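You operate a simulated robot arm through the tools that you are given. There is no shell and no other tool. Be economical: measure what you need, move in short steps, check, and stop when the job is done.

The job below is to be done with a simulated robot arm. You get a single attempt, and the scene is never put back.

JOB
Put the yellow stem block on top of the orange oval pad.
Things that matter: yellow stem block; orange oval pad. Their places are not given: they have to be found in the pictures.

It is judged by the outcome, as a careful person would: the job done as asked, and still so three seconds after it is handed in. It fails if anything else is knocked over, pushed out of place, dropped, spilled or broken.

ROBOT AND FRAMES
A 7-joint arm with a two-finger parallel gripper, fixed in place. Base frame: the origin is at the foot of the arm, x ahead of it, y to its left, z up; the work surface is at about z = 0. Readings come in m, rad, newtons and seconds.
With the tool pointing down near the work surface it reaches from about 0.24 to 0.62 m from the base axis. Its first joint turns from -1.152 to 1.152 rad. Payload 2.6 kg.
Tool frame: the origin (TCP) lies between the finger pads and is the grasp point; the fingertips stand 0.03 m ahead of it; z points along the fingers, y is the line along which they close. Largest opening 0.094 m; finger width 0.028, thickness 0.01; the body of the gripper, 0.05 by 0.096 m, starts 0.055 m behind the TCP.
Orientation is that of the tool frame in the base frame, as a unit quaternion [x, y, z, w]. With the fingers straight down and closing along the base's y, the tool's x points along the base's -x, its y along +y and its z along -z.

CONTROLS
- The arm moves only by the tool step_arm. Its argument "moves" is text: rows parted by semicolons, each of 7 numbers parted by spaces: the closure, from 0 (fully open) to 1 (shut), then the shift along the base's x, y, z in units of 300 mm (1.0 is 300 mm), then the turn, a rotation vector about the base's x, y, z in units of 60 degrees (1.0 is 60 degrees). In form: gripper tx ty tz rx ry rz; .... A call has 1 to 20 rows; each row is the pose to reach, as a shift and turn from the pose commanded when the call began. A call with a number of a shift or a turn outside -1 to 1 is refused whole. Rows are played at 5 a second. More than 0.05 m and 0.15 rad between two rows, or a gripper value outside its range, and nothing of the call is played. Where a pose cannot be reached the arm comes as near as it can. A force on the tool above 40 N (or 10 N above the force at the start of the call, whichever is more), or a blocked arm, ends the call early, and 0.2 s more pass. Each finger travels about 0.072 m/s and halts on what it meets, pressing with about 31 N; the grip force reading is that of the motor and also rises with nothing between the fingers. The clock runs only during rows and for 0.2 s after the last one: add rows that repeat a pose to give the fingers time. The reply holds the time, the measured pose of the TCP, the force on the tool along the base axes, the opening and the grip force, in the units named above and with some noise, and new pictures: "pictures" is both (left out), scene, wrist or none.
- Cameras (640 x 400 px; columns grow to the right, rows downward): "scene" is fixed at [0.0299, 0.4232, 0.5711]; the picture's right is [-0.85, -0.53, 0.00], its down [-0.26, 0.41, -0.87] and it looks along [0.46, -0.74, -0.49] (base axes); focal length 350 px, centre (320, 200). "wrist" rides on the gripper at [0.076, 0.014, -0.103] in the tool frame; the picture's right is [-0.18, 0.98, 0.00], its down [-0.75, -0.14, -0.64] and it looks along [-0.63, -0.12, 0.77] (tool axes); focal length 243 px, centre (320, 200).
- point_at(camera, pixels): for up to 12 pixels [column, row] of the newest picture of that camera ("zoom" is the newest enlarged one), the place [x, y, z] in the base frame of the surface seen there, good to about 0.002 m. The clock stands still meanwhile.
- inspect(camera, box): a new picture of the part [left, top, right, bottom] of that camera's present view, enlarged. The clock stands still meanwhile.
- hand_in(): hands the job in; it is judged then, once.

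Go step by step. Measure first, check grasps and placings, and put right what went wrong. The budget is 60 turns and 200 pictures, counting those below and the enlarged ones. Unless the task says otherwise, let go and move clear before handing in, and close with one line.

The tools are called after "Emit:" by a JSON object that holds its "api" and its "payload". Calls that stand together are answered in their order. step_arm: Moves the arm, as the interface text tells. Its arguments: {"type":"object","properties":{"moves":{"type":"string"},"pictures":{"type":"string","enum":["both","scene","wrist","none"]}},"required":["moves"]} The other tools are called the same way: point_at (camera, pixels) gives the place of the surface under pixels of a picture; inspect (camera, box) takes an enlarged picture of a part of a camera's view; hand_in () hands the job in.

At the start:

```text
t: 0.0
tcp_pos: [0.318, -0.0947, 0.2759]
tcp_rot: [-0.001, 1.0, 0.001, 0.0]
contact_force: [-0.2, 0.3, 0.1]
finger_gap: 0.0938
grasp_force: 0.0
```

scene: 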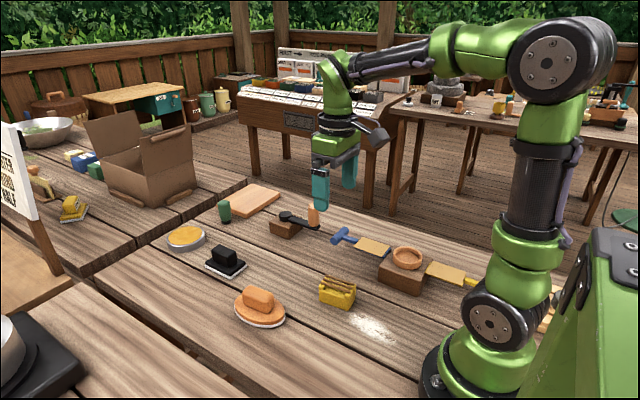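
wrist: 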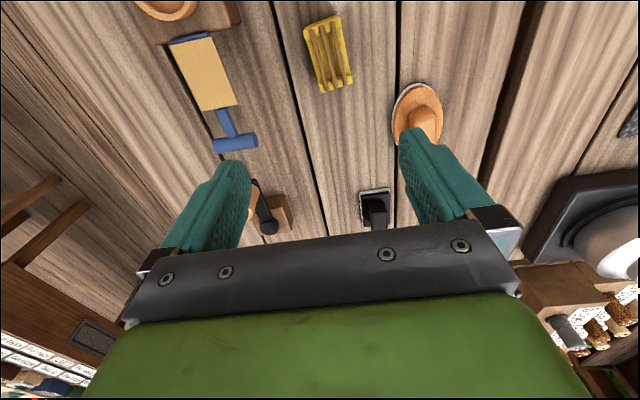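

The scene shows a yellow block near (338,292) and an orange oval with something orange on it near (260,305). I'll enlarge both to identify them.

Emit:
{"api": "inspect", "payload": {"camera": "scene", "box": [200, 250, 376, 360]}}

Emit:
{"api": "inspect", "payload": {"camera": "scene", "box": [150, 170, 470, 370]}}

Emit:
{"api": "inspect", "payload": {"camera": "wrist", "box": [140, 0, 460, 200]}}

Emit:
{"api": "inspect", "payload": {"camera": "scene", "box": [0, 80, 240, 230]}}

```text
3.64 times, centred on (288, 305) of scene
```

zoom: 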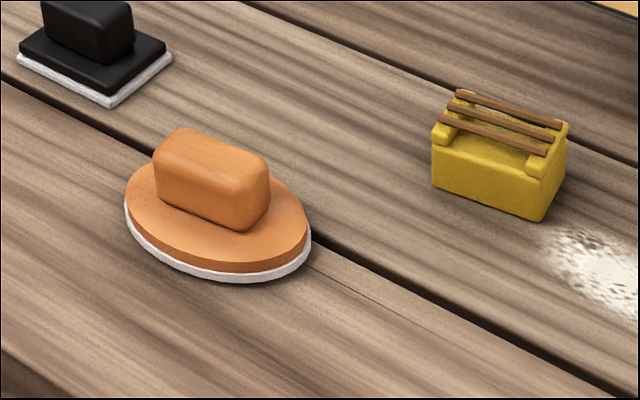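

```text
2.00 times, centred on (310, 270) of scene
```

zoom: 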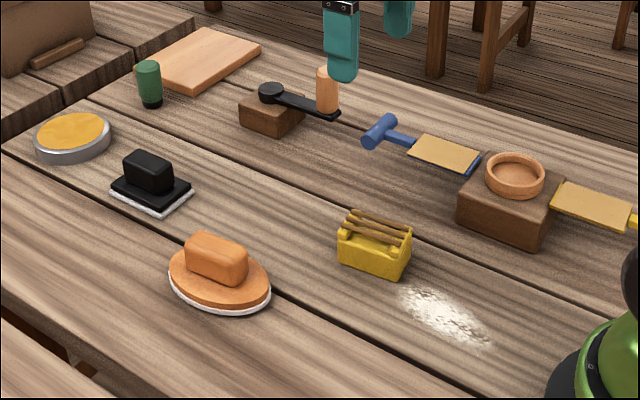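

```text
2.00 times, centred on (300, 100) of wrist
```

zoom: 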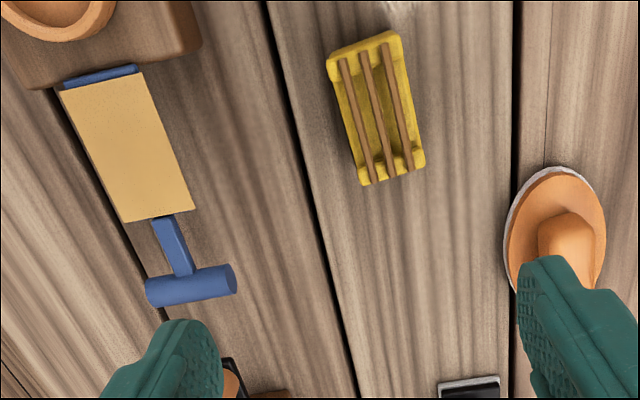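

```text
2.67 times, centred on (120, 155) of scene
```

zoom: 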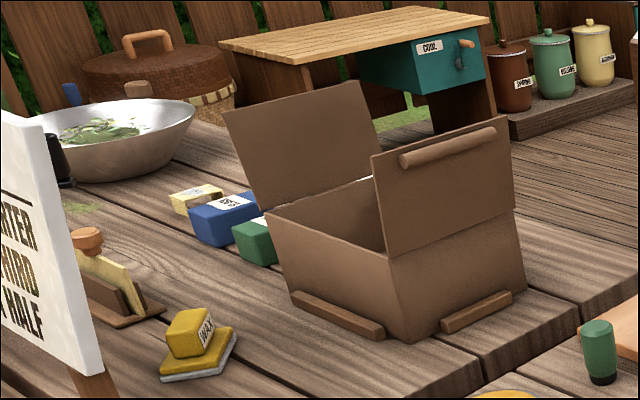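

The yellow block with three sticks at (338,292) is the stem block. The orange oval with a raised grip at (260,305) is the pad. I'll measure both.

Emit:
{"api": "inspect", "payload": {"camera": "scene", "box": [220, 262, 364, 352]}}

```text
4.44 times, centred on (292, 307) of scene
```

zoom: 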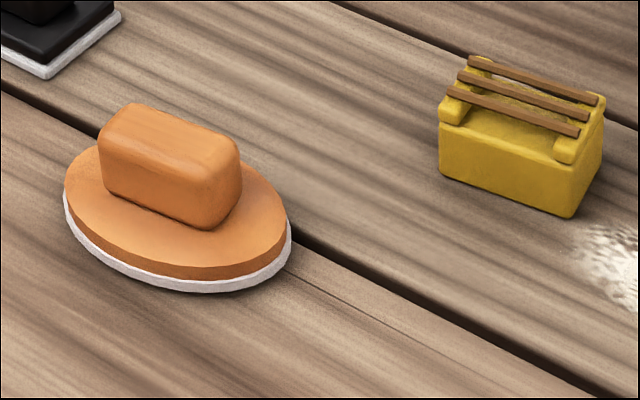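

Emit:
{"api": "point_at", "payload": {"camera": "zoom", "pixels": [[108, 122], [132, 106], [236, 142], [205, 168], [170, 138], [85, 190], [175, 245], [270, 210], [180, 262], [66, 200], [288, 240], [200, 225]]}}

Emit:
{"api": "point_at", "payload": {"camera": "zoom", "pixels": [[443, 140], [440, 170], [572, 214], [601, 165], [604, 102], [560, 150], [578, 135], [449, 92], [470, 62], [597, 100], [500, 130], [452, 112]]}}

Emit:
{"api": "point_at", "payload": {"camera": "wrist", "pixels": [[305, 24], [338, 16], [353, 84], [321, 92], [328, 55], [420, 84], [393, 125], [418, 110], [442, 118], [310, 30], [340, 80]]}}

```text
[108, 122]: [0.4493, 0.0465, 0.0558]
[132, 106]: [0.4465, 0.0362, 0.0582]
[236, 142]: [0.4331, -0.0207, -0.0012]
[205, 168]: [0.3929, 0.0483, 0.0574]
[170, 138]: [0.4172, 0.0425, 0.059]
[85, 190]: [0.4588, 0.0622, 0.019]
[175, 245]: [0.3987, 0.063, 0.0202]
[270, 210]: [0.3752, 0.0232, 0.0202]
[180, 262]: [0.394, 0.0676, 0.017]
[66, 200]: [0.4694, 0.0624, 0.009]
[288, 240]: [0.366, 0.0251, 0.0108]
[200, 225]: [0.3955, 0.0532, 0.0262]
```

```text
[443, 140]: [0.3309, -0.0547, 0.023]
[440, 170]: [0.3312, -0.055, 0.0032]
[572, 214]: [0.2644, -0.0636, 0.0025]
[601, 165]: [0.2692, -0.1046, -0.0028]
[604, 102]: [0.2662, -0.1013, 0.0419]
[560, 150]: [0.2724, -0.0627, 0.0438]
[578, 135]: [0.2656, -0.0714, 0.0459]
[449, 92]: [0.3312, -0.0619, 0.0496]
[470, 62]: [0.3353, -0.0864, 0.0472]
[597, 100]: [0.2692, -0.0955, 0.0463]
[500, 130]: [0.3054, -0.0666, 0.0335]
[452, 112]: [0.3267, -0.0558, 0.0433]
```

```text
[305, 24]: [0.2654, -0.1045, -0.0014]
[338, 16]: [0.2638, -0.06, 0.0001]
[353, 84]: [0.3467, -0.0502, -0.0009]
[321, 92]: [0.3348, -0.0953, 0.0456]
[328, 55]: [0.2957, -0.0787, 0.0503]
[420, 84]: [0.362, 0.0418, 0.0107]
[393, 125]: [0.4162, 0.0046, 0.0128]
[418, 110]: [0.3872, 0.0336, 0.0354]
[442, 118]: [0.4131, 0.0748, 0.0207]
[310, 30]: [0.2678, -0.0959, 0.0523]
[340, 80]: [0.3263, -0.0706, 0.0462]
```

The block's centre is about (0.2995,-0.0795), 67 x 40 mm, turned about 7°, with its stems reaching z≈0.05. The pad's grip top is at z≈0.058. I'll look at the pad from above before grasping.

Emit:
{"api": "step_arm", "payload": {"moves": "0 0.06 0.11 0 0 0 0; 0 0.12 0.22 0 0 0 0; 0 0.18 0.33 0 0 0 0; 0 0.24 0.44 0 0 0 0; 0 0.24 0.44 0 0 0 0", "pictures": "wrist"}}

```text
t: 1.2
tcp_pos: [0.3872, 0.038, 0.2774]
tcp_rot: [0.0, 1.0, 0.0, 0.001]
contact_force: [0.2, 0.2, -0.7]
finger_gap: 0.0938
grasp_force: 0.0
```

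wrist: 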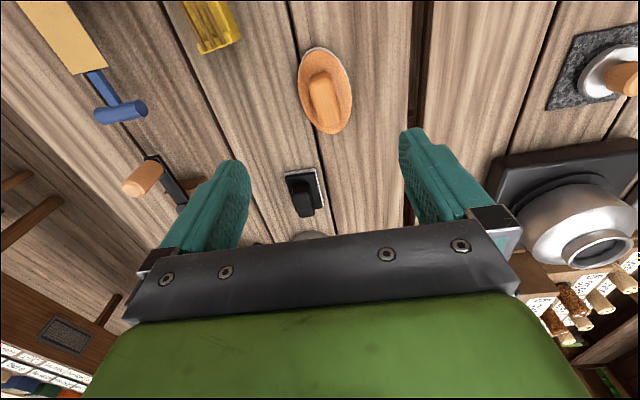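

The pad is now in clear view at (325,90). I'll enlarge it.

Emit:
{"api": "inspect", "payload": {"camera": "wrist", "box": [245, 40, 405, 140]}}

```text
4.00 times, centred on (325, 90) of wrist
```

zoom: 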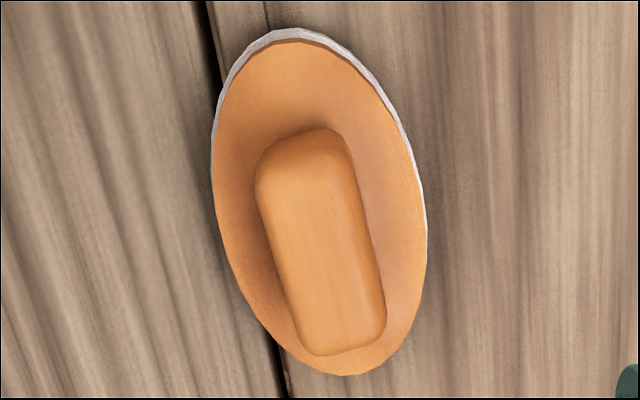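

Emit:
{"api": "point_at", "payload": {"camera": "zoom", "pixels": [[320, 250], [270, 190], [345, 175], [312, 345], [380, 320], [285, 165], [330, 165], [305, 160], [345, 330], [283, 250], [362, 250], [320, 180]]}}

```text
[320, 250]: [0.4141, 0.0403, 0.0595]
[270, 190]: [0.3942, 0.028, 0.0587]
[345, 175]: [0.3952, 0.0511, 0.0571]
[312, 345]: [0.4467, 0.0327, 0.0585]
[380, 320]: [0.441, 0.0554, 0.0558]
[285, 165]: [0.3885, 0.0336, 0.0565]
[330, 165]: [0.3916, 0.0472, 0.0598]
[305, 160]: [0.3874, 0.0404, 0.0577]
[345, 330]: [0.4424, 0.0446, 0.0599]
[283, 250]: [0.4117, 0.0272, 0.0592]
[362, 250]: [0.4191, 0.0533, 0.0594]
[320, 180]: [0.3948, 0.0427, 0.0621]
```

The grip top is centred at about (0.4165,0.0415,0.059), turned about 5°, with a flat of roughly 55 x 26 mm, so it can support the block. I'll move above the block, yawed about 6°.

Emit:
{"api": "step_arm", "payload": {"moves": "0 -0.06 -0.08 -0.06 0 0 0.03; 0 -0.12 -0.16 -0.12 0 0 0.06; 0 -0.18 -0.24 -0.22 0 0 0.09; 0 -0.24 -0.32 -0.33 0 0 0.105; 0 -0.293 -0.389 -0.44 0 0 0.105; 0 -0.293 -0.389 -0.4867 0 0 0.105; 0 -0.293 -0.389 -0.4867 0 0 0.105"}}

```text
t: 2.8
tcp_pos: [0.3043, -0.0779, 0.1291]
tcp_rot: [-0.055, 0.998, 0.0, 0.0]
contact_force: [0.2, 0.5, -0.1]
finger_gap: 0.0941
grasp_force: 0.0
```

scene: 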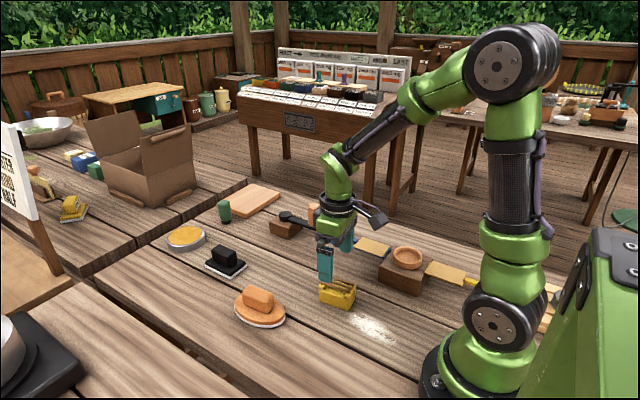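
wrist: 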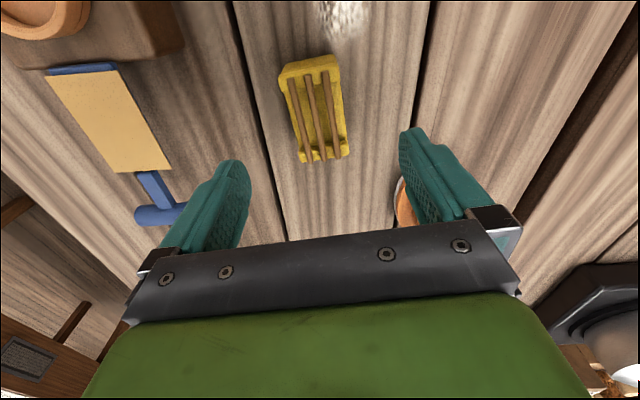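

I'm above the block at (315,110). I'll refine its edges from this closer view.

Emit:
{"api": "inspect", "payload": {"camera": "wrist", "box": [251, 45, 379, 125]}}

Emit:
{"api": "inspect", "payload": {"camera": "wrist", "box": [235, 45, 395, 170]}}

```text
5.00 times, centred on (315, 85) of wrist
```

zoom: 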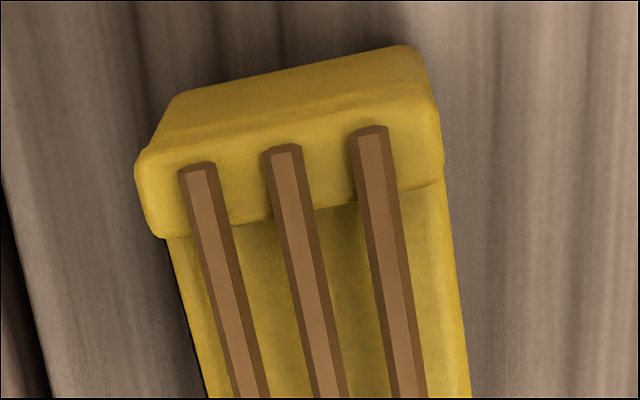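

```text
3.20 times, centred on (315, 108) of wrist
```

zoom: 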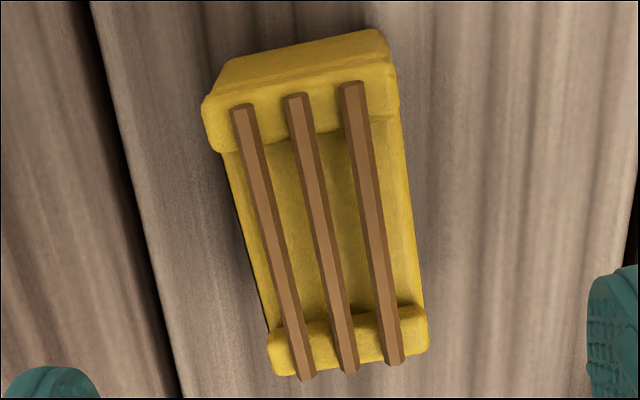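

Emit:
{"api": "point_at", "payload": {"camera": "zoom", "pixels": [[212, 120], [392, 92], [275, 355], [422, 330], [305, 105], [345, 360], [240, 170], [395, 180], [260, 250], [408, 250], [300, 200], [320, 240]]}}

```text
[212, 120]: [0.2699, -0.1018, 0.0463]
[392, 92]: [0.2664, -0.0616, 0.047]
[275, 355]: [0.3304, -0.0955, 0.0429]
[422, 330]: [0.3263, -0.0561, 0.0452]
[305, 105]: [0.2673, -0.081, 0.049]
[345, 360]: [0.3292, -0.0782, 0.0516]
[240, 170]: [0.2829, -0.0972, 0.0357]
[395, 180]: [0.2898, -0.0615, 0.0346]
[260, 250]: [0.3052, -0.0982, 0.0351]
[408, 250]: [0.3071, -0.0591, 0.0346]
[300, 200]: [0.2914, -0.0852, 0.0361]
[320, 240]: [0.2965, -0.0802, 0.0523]
```

The block's centre is (0.2985,-0.0788) at about 6°, so the yaw is already right. I'll descend with the fingers open.

Emit:
{"api": "step_arm", "payload": {"moves": "0 -0.01 -0.003 -0.08 0 0 0; 0 -0.018 -0.003 -0.16 0 0 0; 0 -0.018 -0.003 -0.24 0 0 0; 0 -0.018 -0.003 -0.307 0 0 0; 0 -0.018 -0.003 -0.307 0 0 0"}}

```text
t: 4.0
tcp_pos: [0.2986, -0.0819, 0.0353]
tcp_rot: [-0.055, 0.998, -0.001, 0.0]
contact_force: [-0.4, -0.1, 0.0]
finger_gap: 0.0939
grasp_force: 0.0
```

scene: 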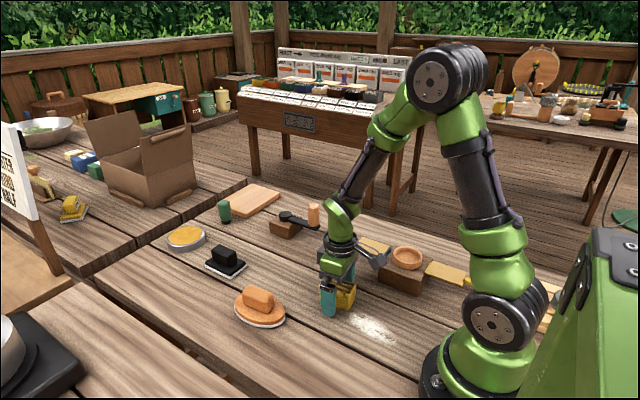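
wrist: 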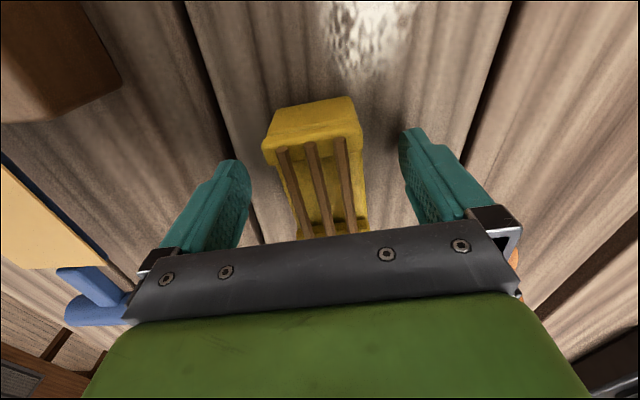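

The fingers straddle the block cleanly at (315,170) with no contact. I'll close gradually.

Emit:
{"api": "step_arm", "payload": {"moves": "0.3 0 0.007 0 0 0 0; 0.5 0 0.007 0 0 0 0; 0.6 0 0.007 0 0 0 0; 0.7 0 0.007 0 0 0 0; 0.8 0 0.007 0 0 0 0; 0.8 0 0.007 0 0 0 0; 0.8 0 0.007 0 0 0 0"}}

```text
t: 5.6
tcp_pos: [0.2973, -0.08, 0.0366]
tcp_rot: [-0.055, 0.998, 0.001, 0.001]
contact_force: [-1.1, -0.1, -0.5]
finger_gap: 0.0476
grasp_force: 31.1
```

scene: 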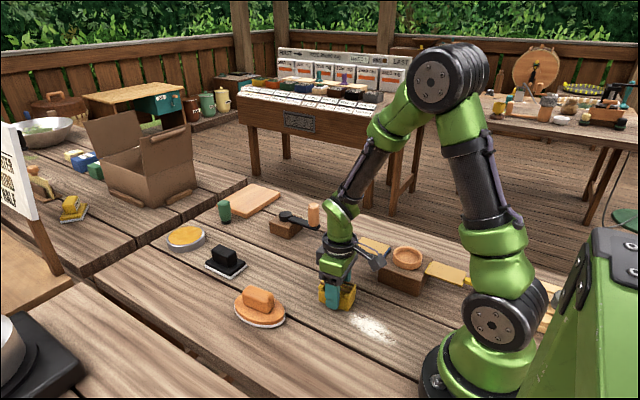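
wrist: 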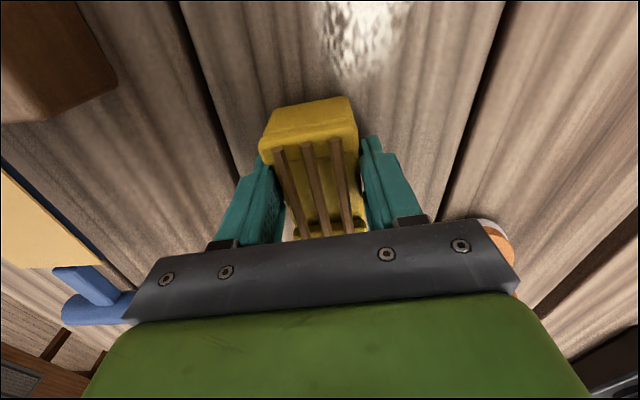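

The grip is firm at 31 N with a gap of 0.048. I'll lift slowly to check the hold.

Emit:
{"api": "step_arm", "payload": {"moves": "0.8 0 0 0.03 0 0 0; 0.8 0 0 0.08 0 0 0; 0.8 0 0 0.14 0 0 0; 0.8 0 0 0.2 0 0 0; 0.8 0 0 0.27 0 0 0; 0.8 0 0 0.3 0 0 0; 0.8 0 0 0.3 0 0 0"}}

```text
t: 7.2
tcp_pos: [0.2964, -0.0787, 0.1257]
tcp_rot: [-0.055, 0.998, 0.0, 0.001]
contact_force: [0.9, -0.7, -1.0]
finger_gap: 0.0474
grasp_force: 30.9
```

scene: 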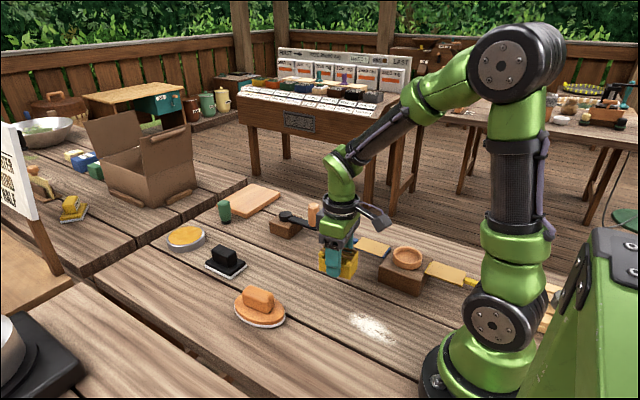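
wrist: 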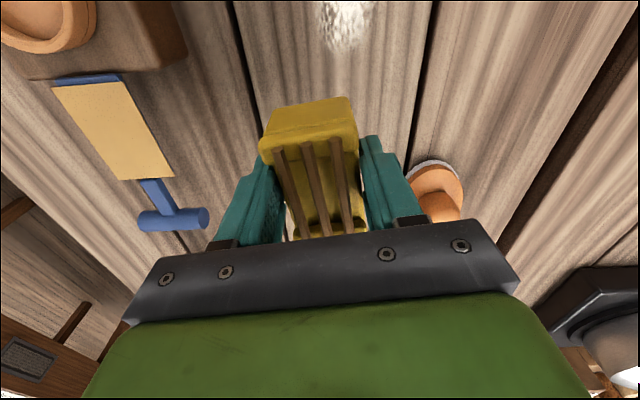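

The block is held level and the stems are still in place. I'll carry it over the pad's grip.

Emit:
{"api": "step_arm", "payload": {"moves": "0.8 0.03 0.03 0.033 0 0 0; 0.8 0.09 0.09 0.033 0 0 0; 0.8 0.16 0.16 0.033 0 0 0; 0.8 0.23 0.235 0.033 0 0 0; 0.8 0.3 0.305 0.033 0 0 -0.01; 0.8 0.36 0.365 0.033 0 0 -0.015; 0.8 0.397 0.402 0.033 0 0 -0.015; 0.8 0.397 0.402 0.033 0 0 -0.015; 0.8 0.397 0.402 0.033 0 0 -0.015"}}

Emit:
{"api": "inspect", "payload": {"camera": "scene", "box": [180, 220, 340, 340]}}

```text
t: 9.2
tcp_pos: [0.4186, 0.0407, 0.1391]
tcp_rot: [-0.047, 0.999, 0.001, 0.0]
contact_force: [-0.5, -0.4, -0.6]
finger_gap: 0.0477
grasp_force: 31.2
```

scene: 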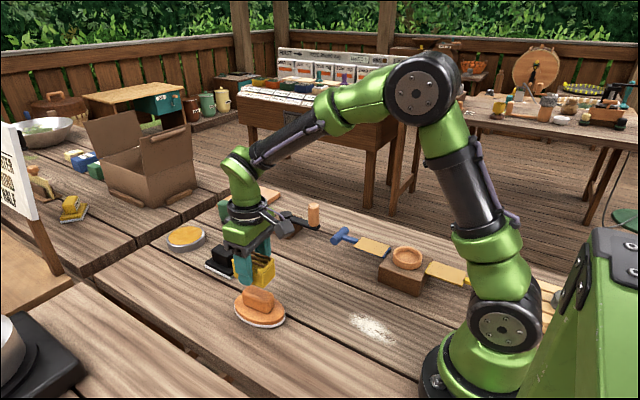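
wrist: 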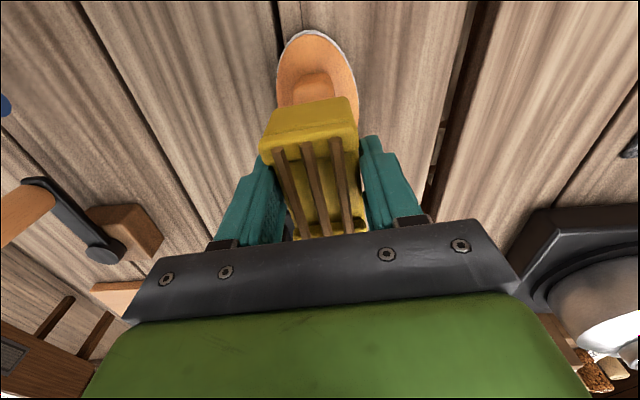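

```text
3.33 times, centred on (260, 280) of scene
```

zoom: 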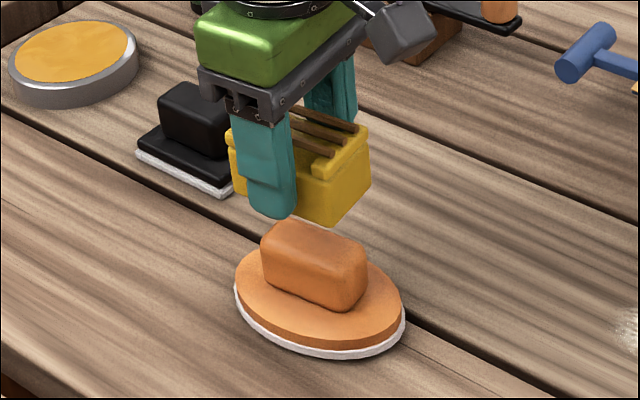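

The block hangs over the grip and lines up with it at (330,140) in the enlarged view. I'll descend part-way, then check.

Emit:
{"api": "step_arm", "payload": {"moves": "0.8 -0.006 0.002 -0.03 0 0 0; 0.8 -0.006 0.002 -0.06 0 0 0; 0.8 -0.006 0.002 -0.09 0 0 0; 0.8 -0.006 0.002 -0.11 0 0 0; 0.8 -0.006 0.002 -0.11 0 0 0; 0.8 -0.006 0.002 -0.11 0 0 0", "pictures": "wrist"}}

Emit:
{"api": "inspect", "payload": {"camera": "scene", "box": [200, 240, 320, 340]}}

```text
t: 10.6
tcp_pos: [0.4135, 0.0418, 0.1052]
tcp_rot: [-0.046, 0.999, 0.001, -0.001]
contact_force: [-0.4, 0.1, -0.6]
finger_gap: 0.0478
grasp_force: 31.3
```

wrist: 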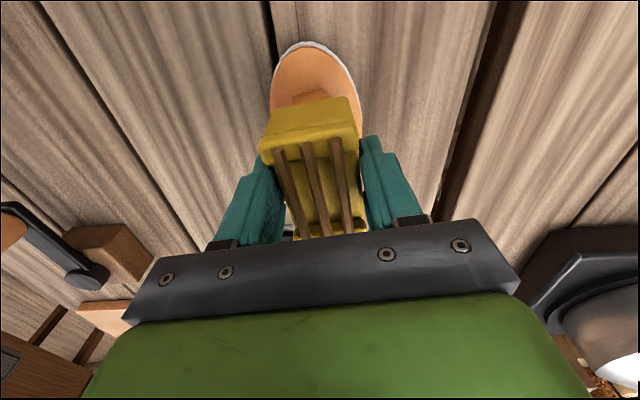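

```text
4.00 times, centred on (260, 290) of scene
```

zoom: 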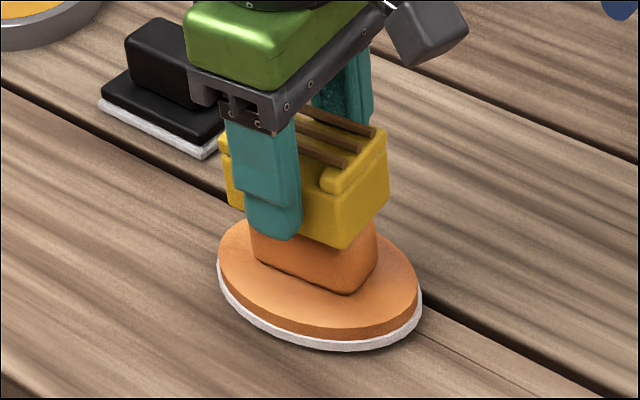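

The block is well placed over the grip, about 1 cm above it. I'll verify its position numerically.

Emit:
{"api": "point_at", "payload": {"camera": "zoom", "pixels": [[232, 203], [346, 245], [385, 205], [385, 135], [335, 185], [310, 250], [372, 255], [270, 255]]}}

Emit:
{"api": "point_at", "payload": {"camera": "wrist", "pixels": [[262, 143], [354, 137], [300, 233], [362, 228], [278, 145], [340, 140]]}}

```text
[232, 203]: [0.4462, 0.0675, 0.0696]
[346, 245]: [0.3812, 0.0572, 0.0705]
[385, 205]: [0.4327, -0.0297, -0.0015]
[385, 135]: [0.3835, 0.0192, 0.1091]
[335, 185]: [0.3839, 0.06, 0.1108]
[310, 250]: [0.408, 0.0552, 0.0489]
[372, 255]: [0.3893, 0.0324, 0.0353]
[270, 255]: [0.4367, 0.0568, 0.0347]
```

```text
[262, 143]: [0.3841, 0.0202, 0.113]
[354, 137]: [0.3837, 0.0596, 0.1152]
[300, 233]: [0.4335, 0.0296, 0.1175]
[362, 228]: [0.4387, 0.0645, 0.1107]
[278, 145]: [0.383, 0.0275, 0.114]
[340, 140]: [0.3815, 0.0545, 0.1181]
```

The block's bottom is at z≈0.0695 and its centre is about (0.4145,0.043), so it needs a 2 mm nudge and about 10 mm down. I'll lower slowly.

Emit:
{"api": "step_arm", "payload": {"moves": "0.8 0.007 -0.004 -0.008 0 0 0; 0.8 0.007 -0.004 -0.016 0 0 0; 0.8 0.007 -0.004 -0.023 0 0 0; 0.8 0.007 -0.004 -0.028 0 0 0; 0.8 0.007 -0.004 -0.031 0 0 0; 0.8 0.007 -0.004 -0.031 0 0 0; 0.8 0.007 -0.004 -0.031 0 0 0", "pictures": "none"}}

Emit:
{"api": "inspect", "payload": {"camera": "scene", "box": [220, 250, 300, 330]}}

```text
t: 12.2
tcp_pos: [0.4182, 0.0419, 0.0967]
tcp_rot: [-0.047, 0.999, 0.0, 0.002]
contact_force: [-4.2, 2.1, 23.3]
finger_gap: 0.0476
grasp_force: 31.5
```

```text
5.00 times, centred on (260, 290) of scene
```

zoom: 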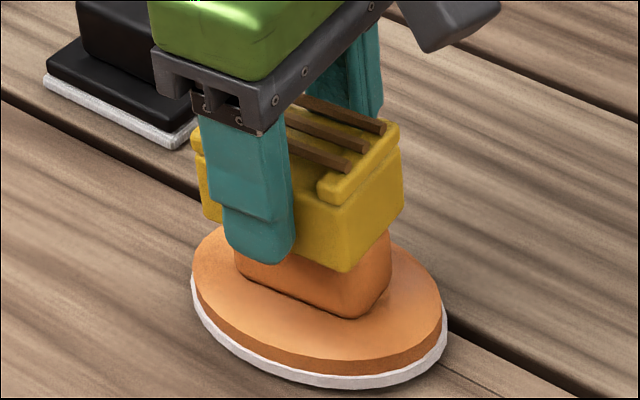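

The 23 N upward force shows the block is seated on the grip. I'll ease up slightly to relieve the load, then open slowly.

Emit:
{"api": "step_arm", "payload": {"moves": "0.8 0 0 0.004 0 0 0; 0.8 0 0 0.005 0 0 0", "pictures": "none"}}

```text
t: 12.8
tcp_pos: [0.4169, 0.0408, 0.0969]
tcp_rot: [-0.047, 0.999, 0.0, 0.002]
contact_force: [5.2, 0.2, 10.2]
finger_gap: 0.0476
grasp_force: 31.4
```

The load is down to 10 N and the block is still in contact, so I'll open gradually.

Emit:
{"api": "step_arm", "payload": {"moves": "0.48 -0.002 0 0.002 0 0 0; 0.44 -0.002 0 0.002 0 0 0; 0.38 -0.002 0 0.002 0 0 0; 0.3 -0.002 0 0.002 0 0 0; 0.15 -0.002 0 0.002 0 0 0; 0 -0.002 0 0.002 0 0 0; 0 -0.002 0 0.002 0 0 0"}}

```text
t: 14.4
tcp_pos: [0.4145, 0.0411, 0.0964]
tcp_rot: [-0.047, 0.999, 0.0, 0.0]
contact_force: [-0.8, -0.2, 0.1]
finger_gap: 0.094
grasp_force: 0.0
```

scene: 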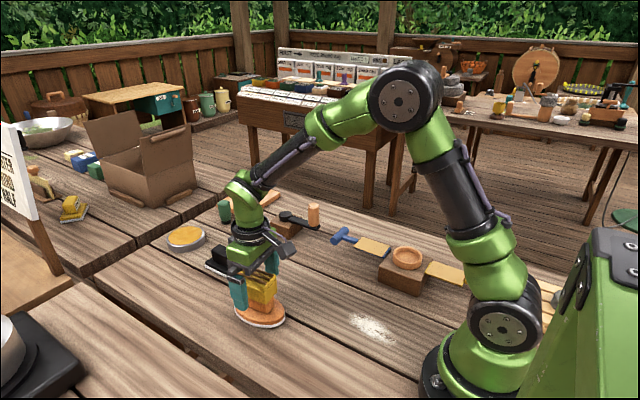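
wrist: 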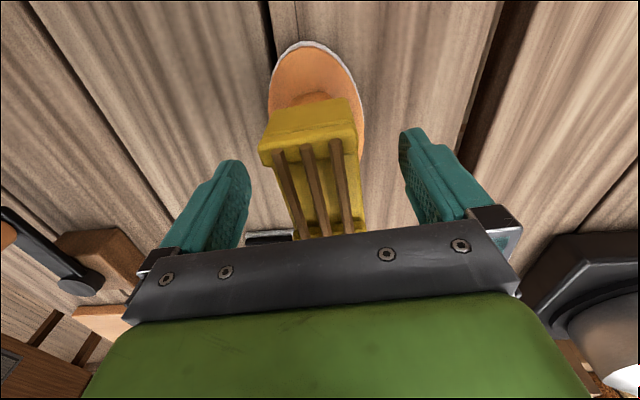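

The block rests on the grip and the fingers are clear of it on both sides. I'll go straight up and then check.

Emit:
{"api": "step_arm", "payload": {"moves": "0 0 0 0.06 0 0 0; 0 0 0 0.15 0 0 0; 0 0 0 0.28 0 0 0; 0 0 0 0.42 0 0 0; 0 0 0 0.55 0 0 0; 0 0 0 0.55 0 0 0; 0 0 0 0.55 0 0 0; 0 0 0 0.55 0 0 0"}}

Emit:
{"api": "inspect", "payload": {"camera": "scene", "box": [200, 240, 320, 340]}}

```text
t: 16.2
tcp_pos: [0.4151, 0.0411, 0.2673]
tcp_rot: [-0.047, 0.999, 0.0, -0.001]
contact_force: [0.6, -0.3, 0.5]
finger_gap: 0.094
grasp_force: 0.0
```

scene: 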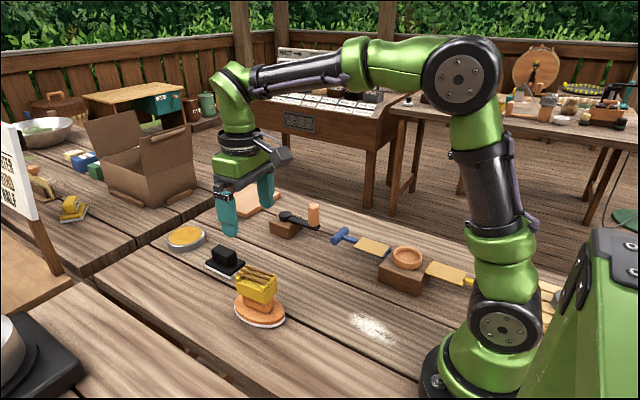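
wrist: 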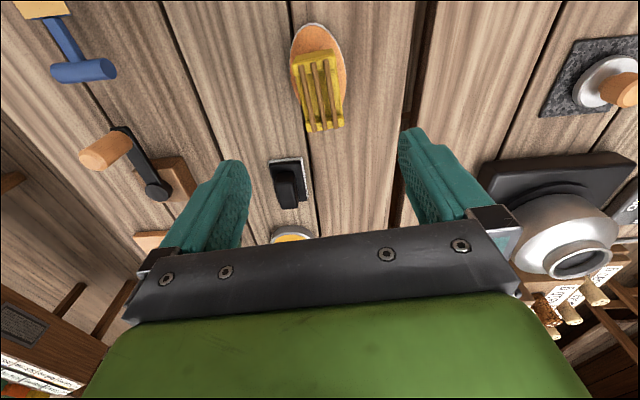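

```text
4.00 times, centred on (260, 290) of scene
```

zoom: 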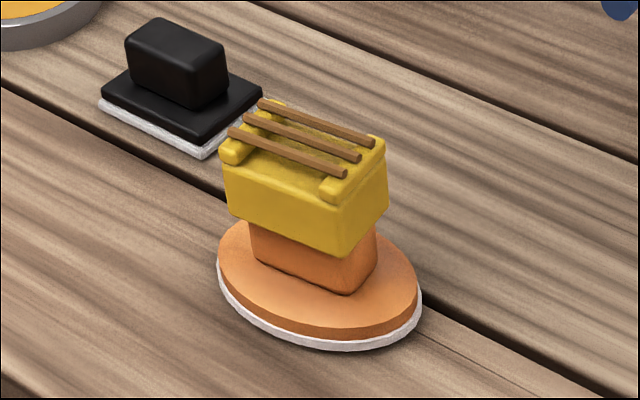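

The yellow stem block sits level and stable on the pad, the pad hasn't shifted, and the gripper is well clear. I'm handing in.

Emit:
{"api": "hand_in", "payload": {}}

```text
The job is handed in.
```

The yellow stem block is resting on top of the orange oval pad, on its raised grip, with the gripper open and clear and nothing else disturbed.
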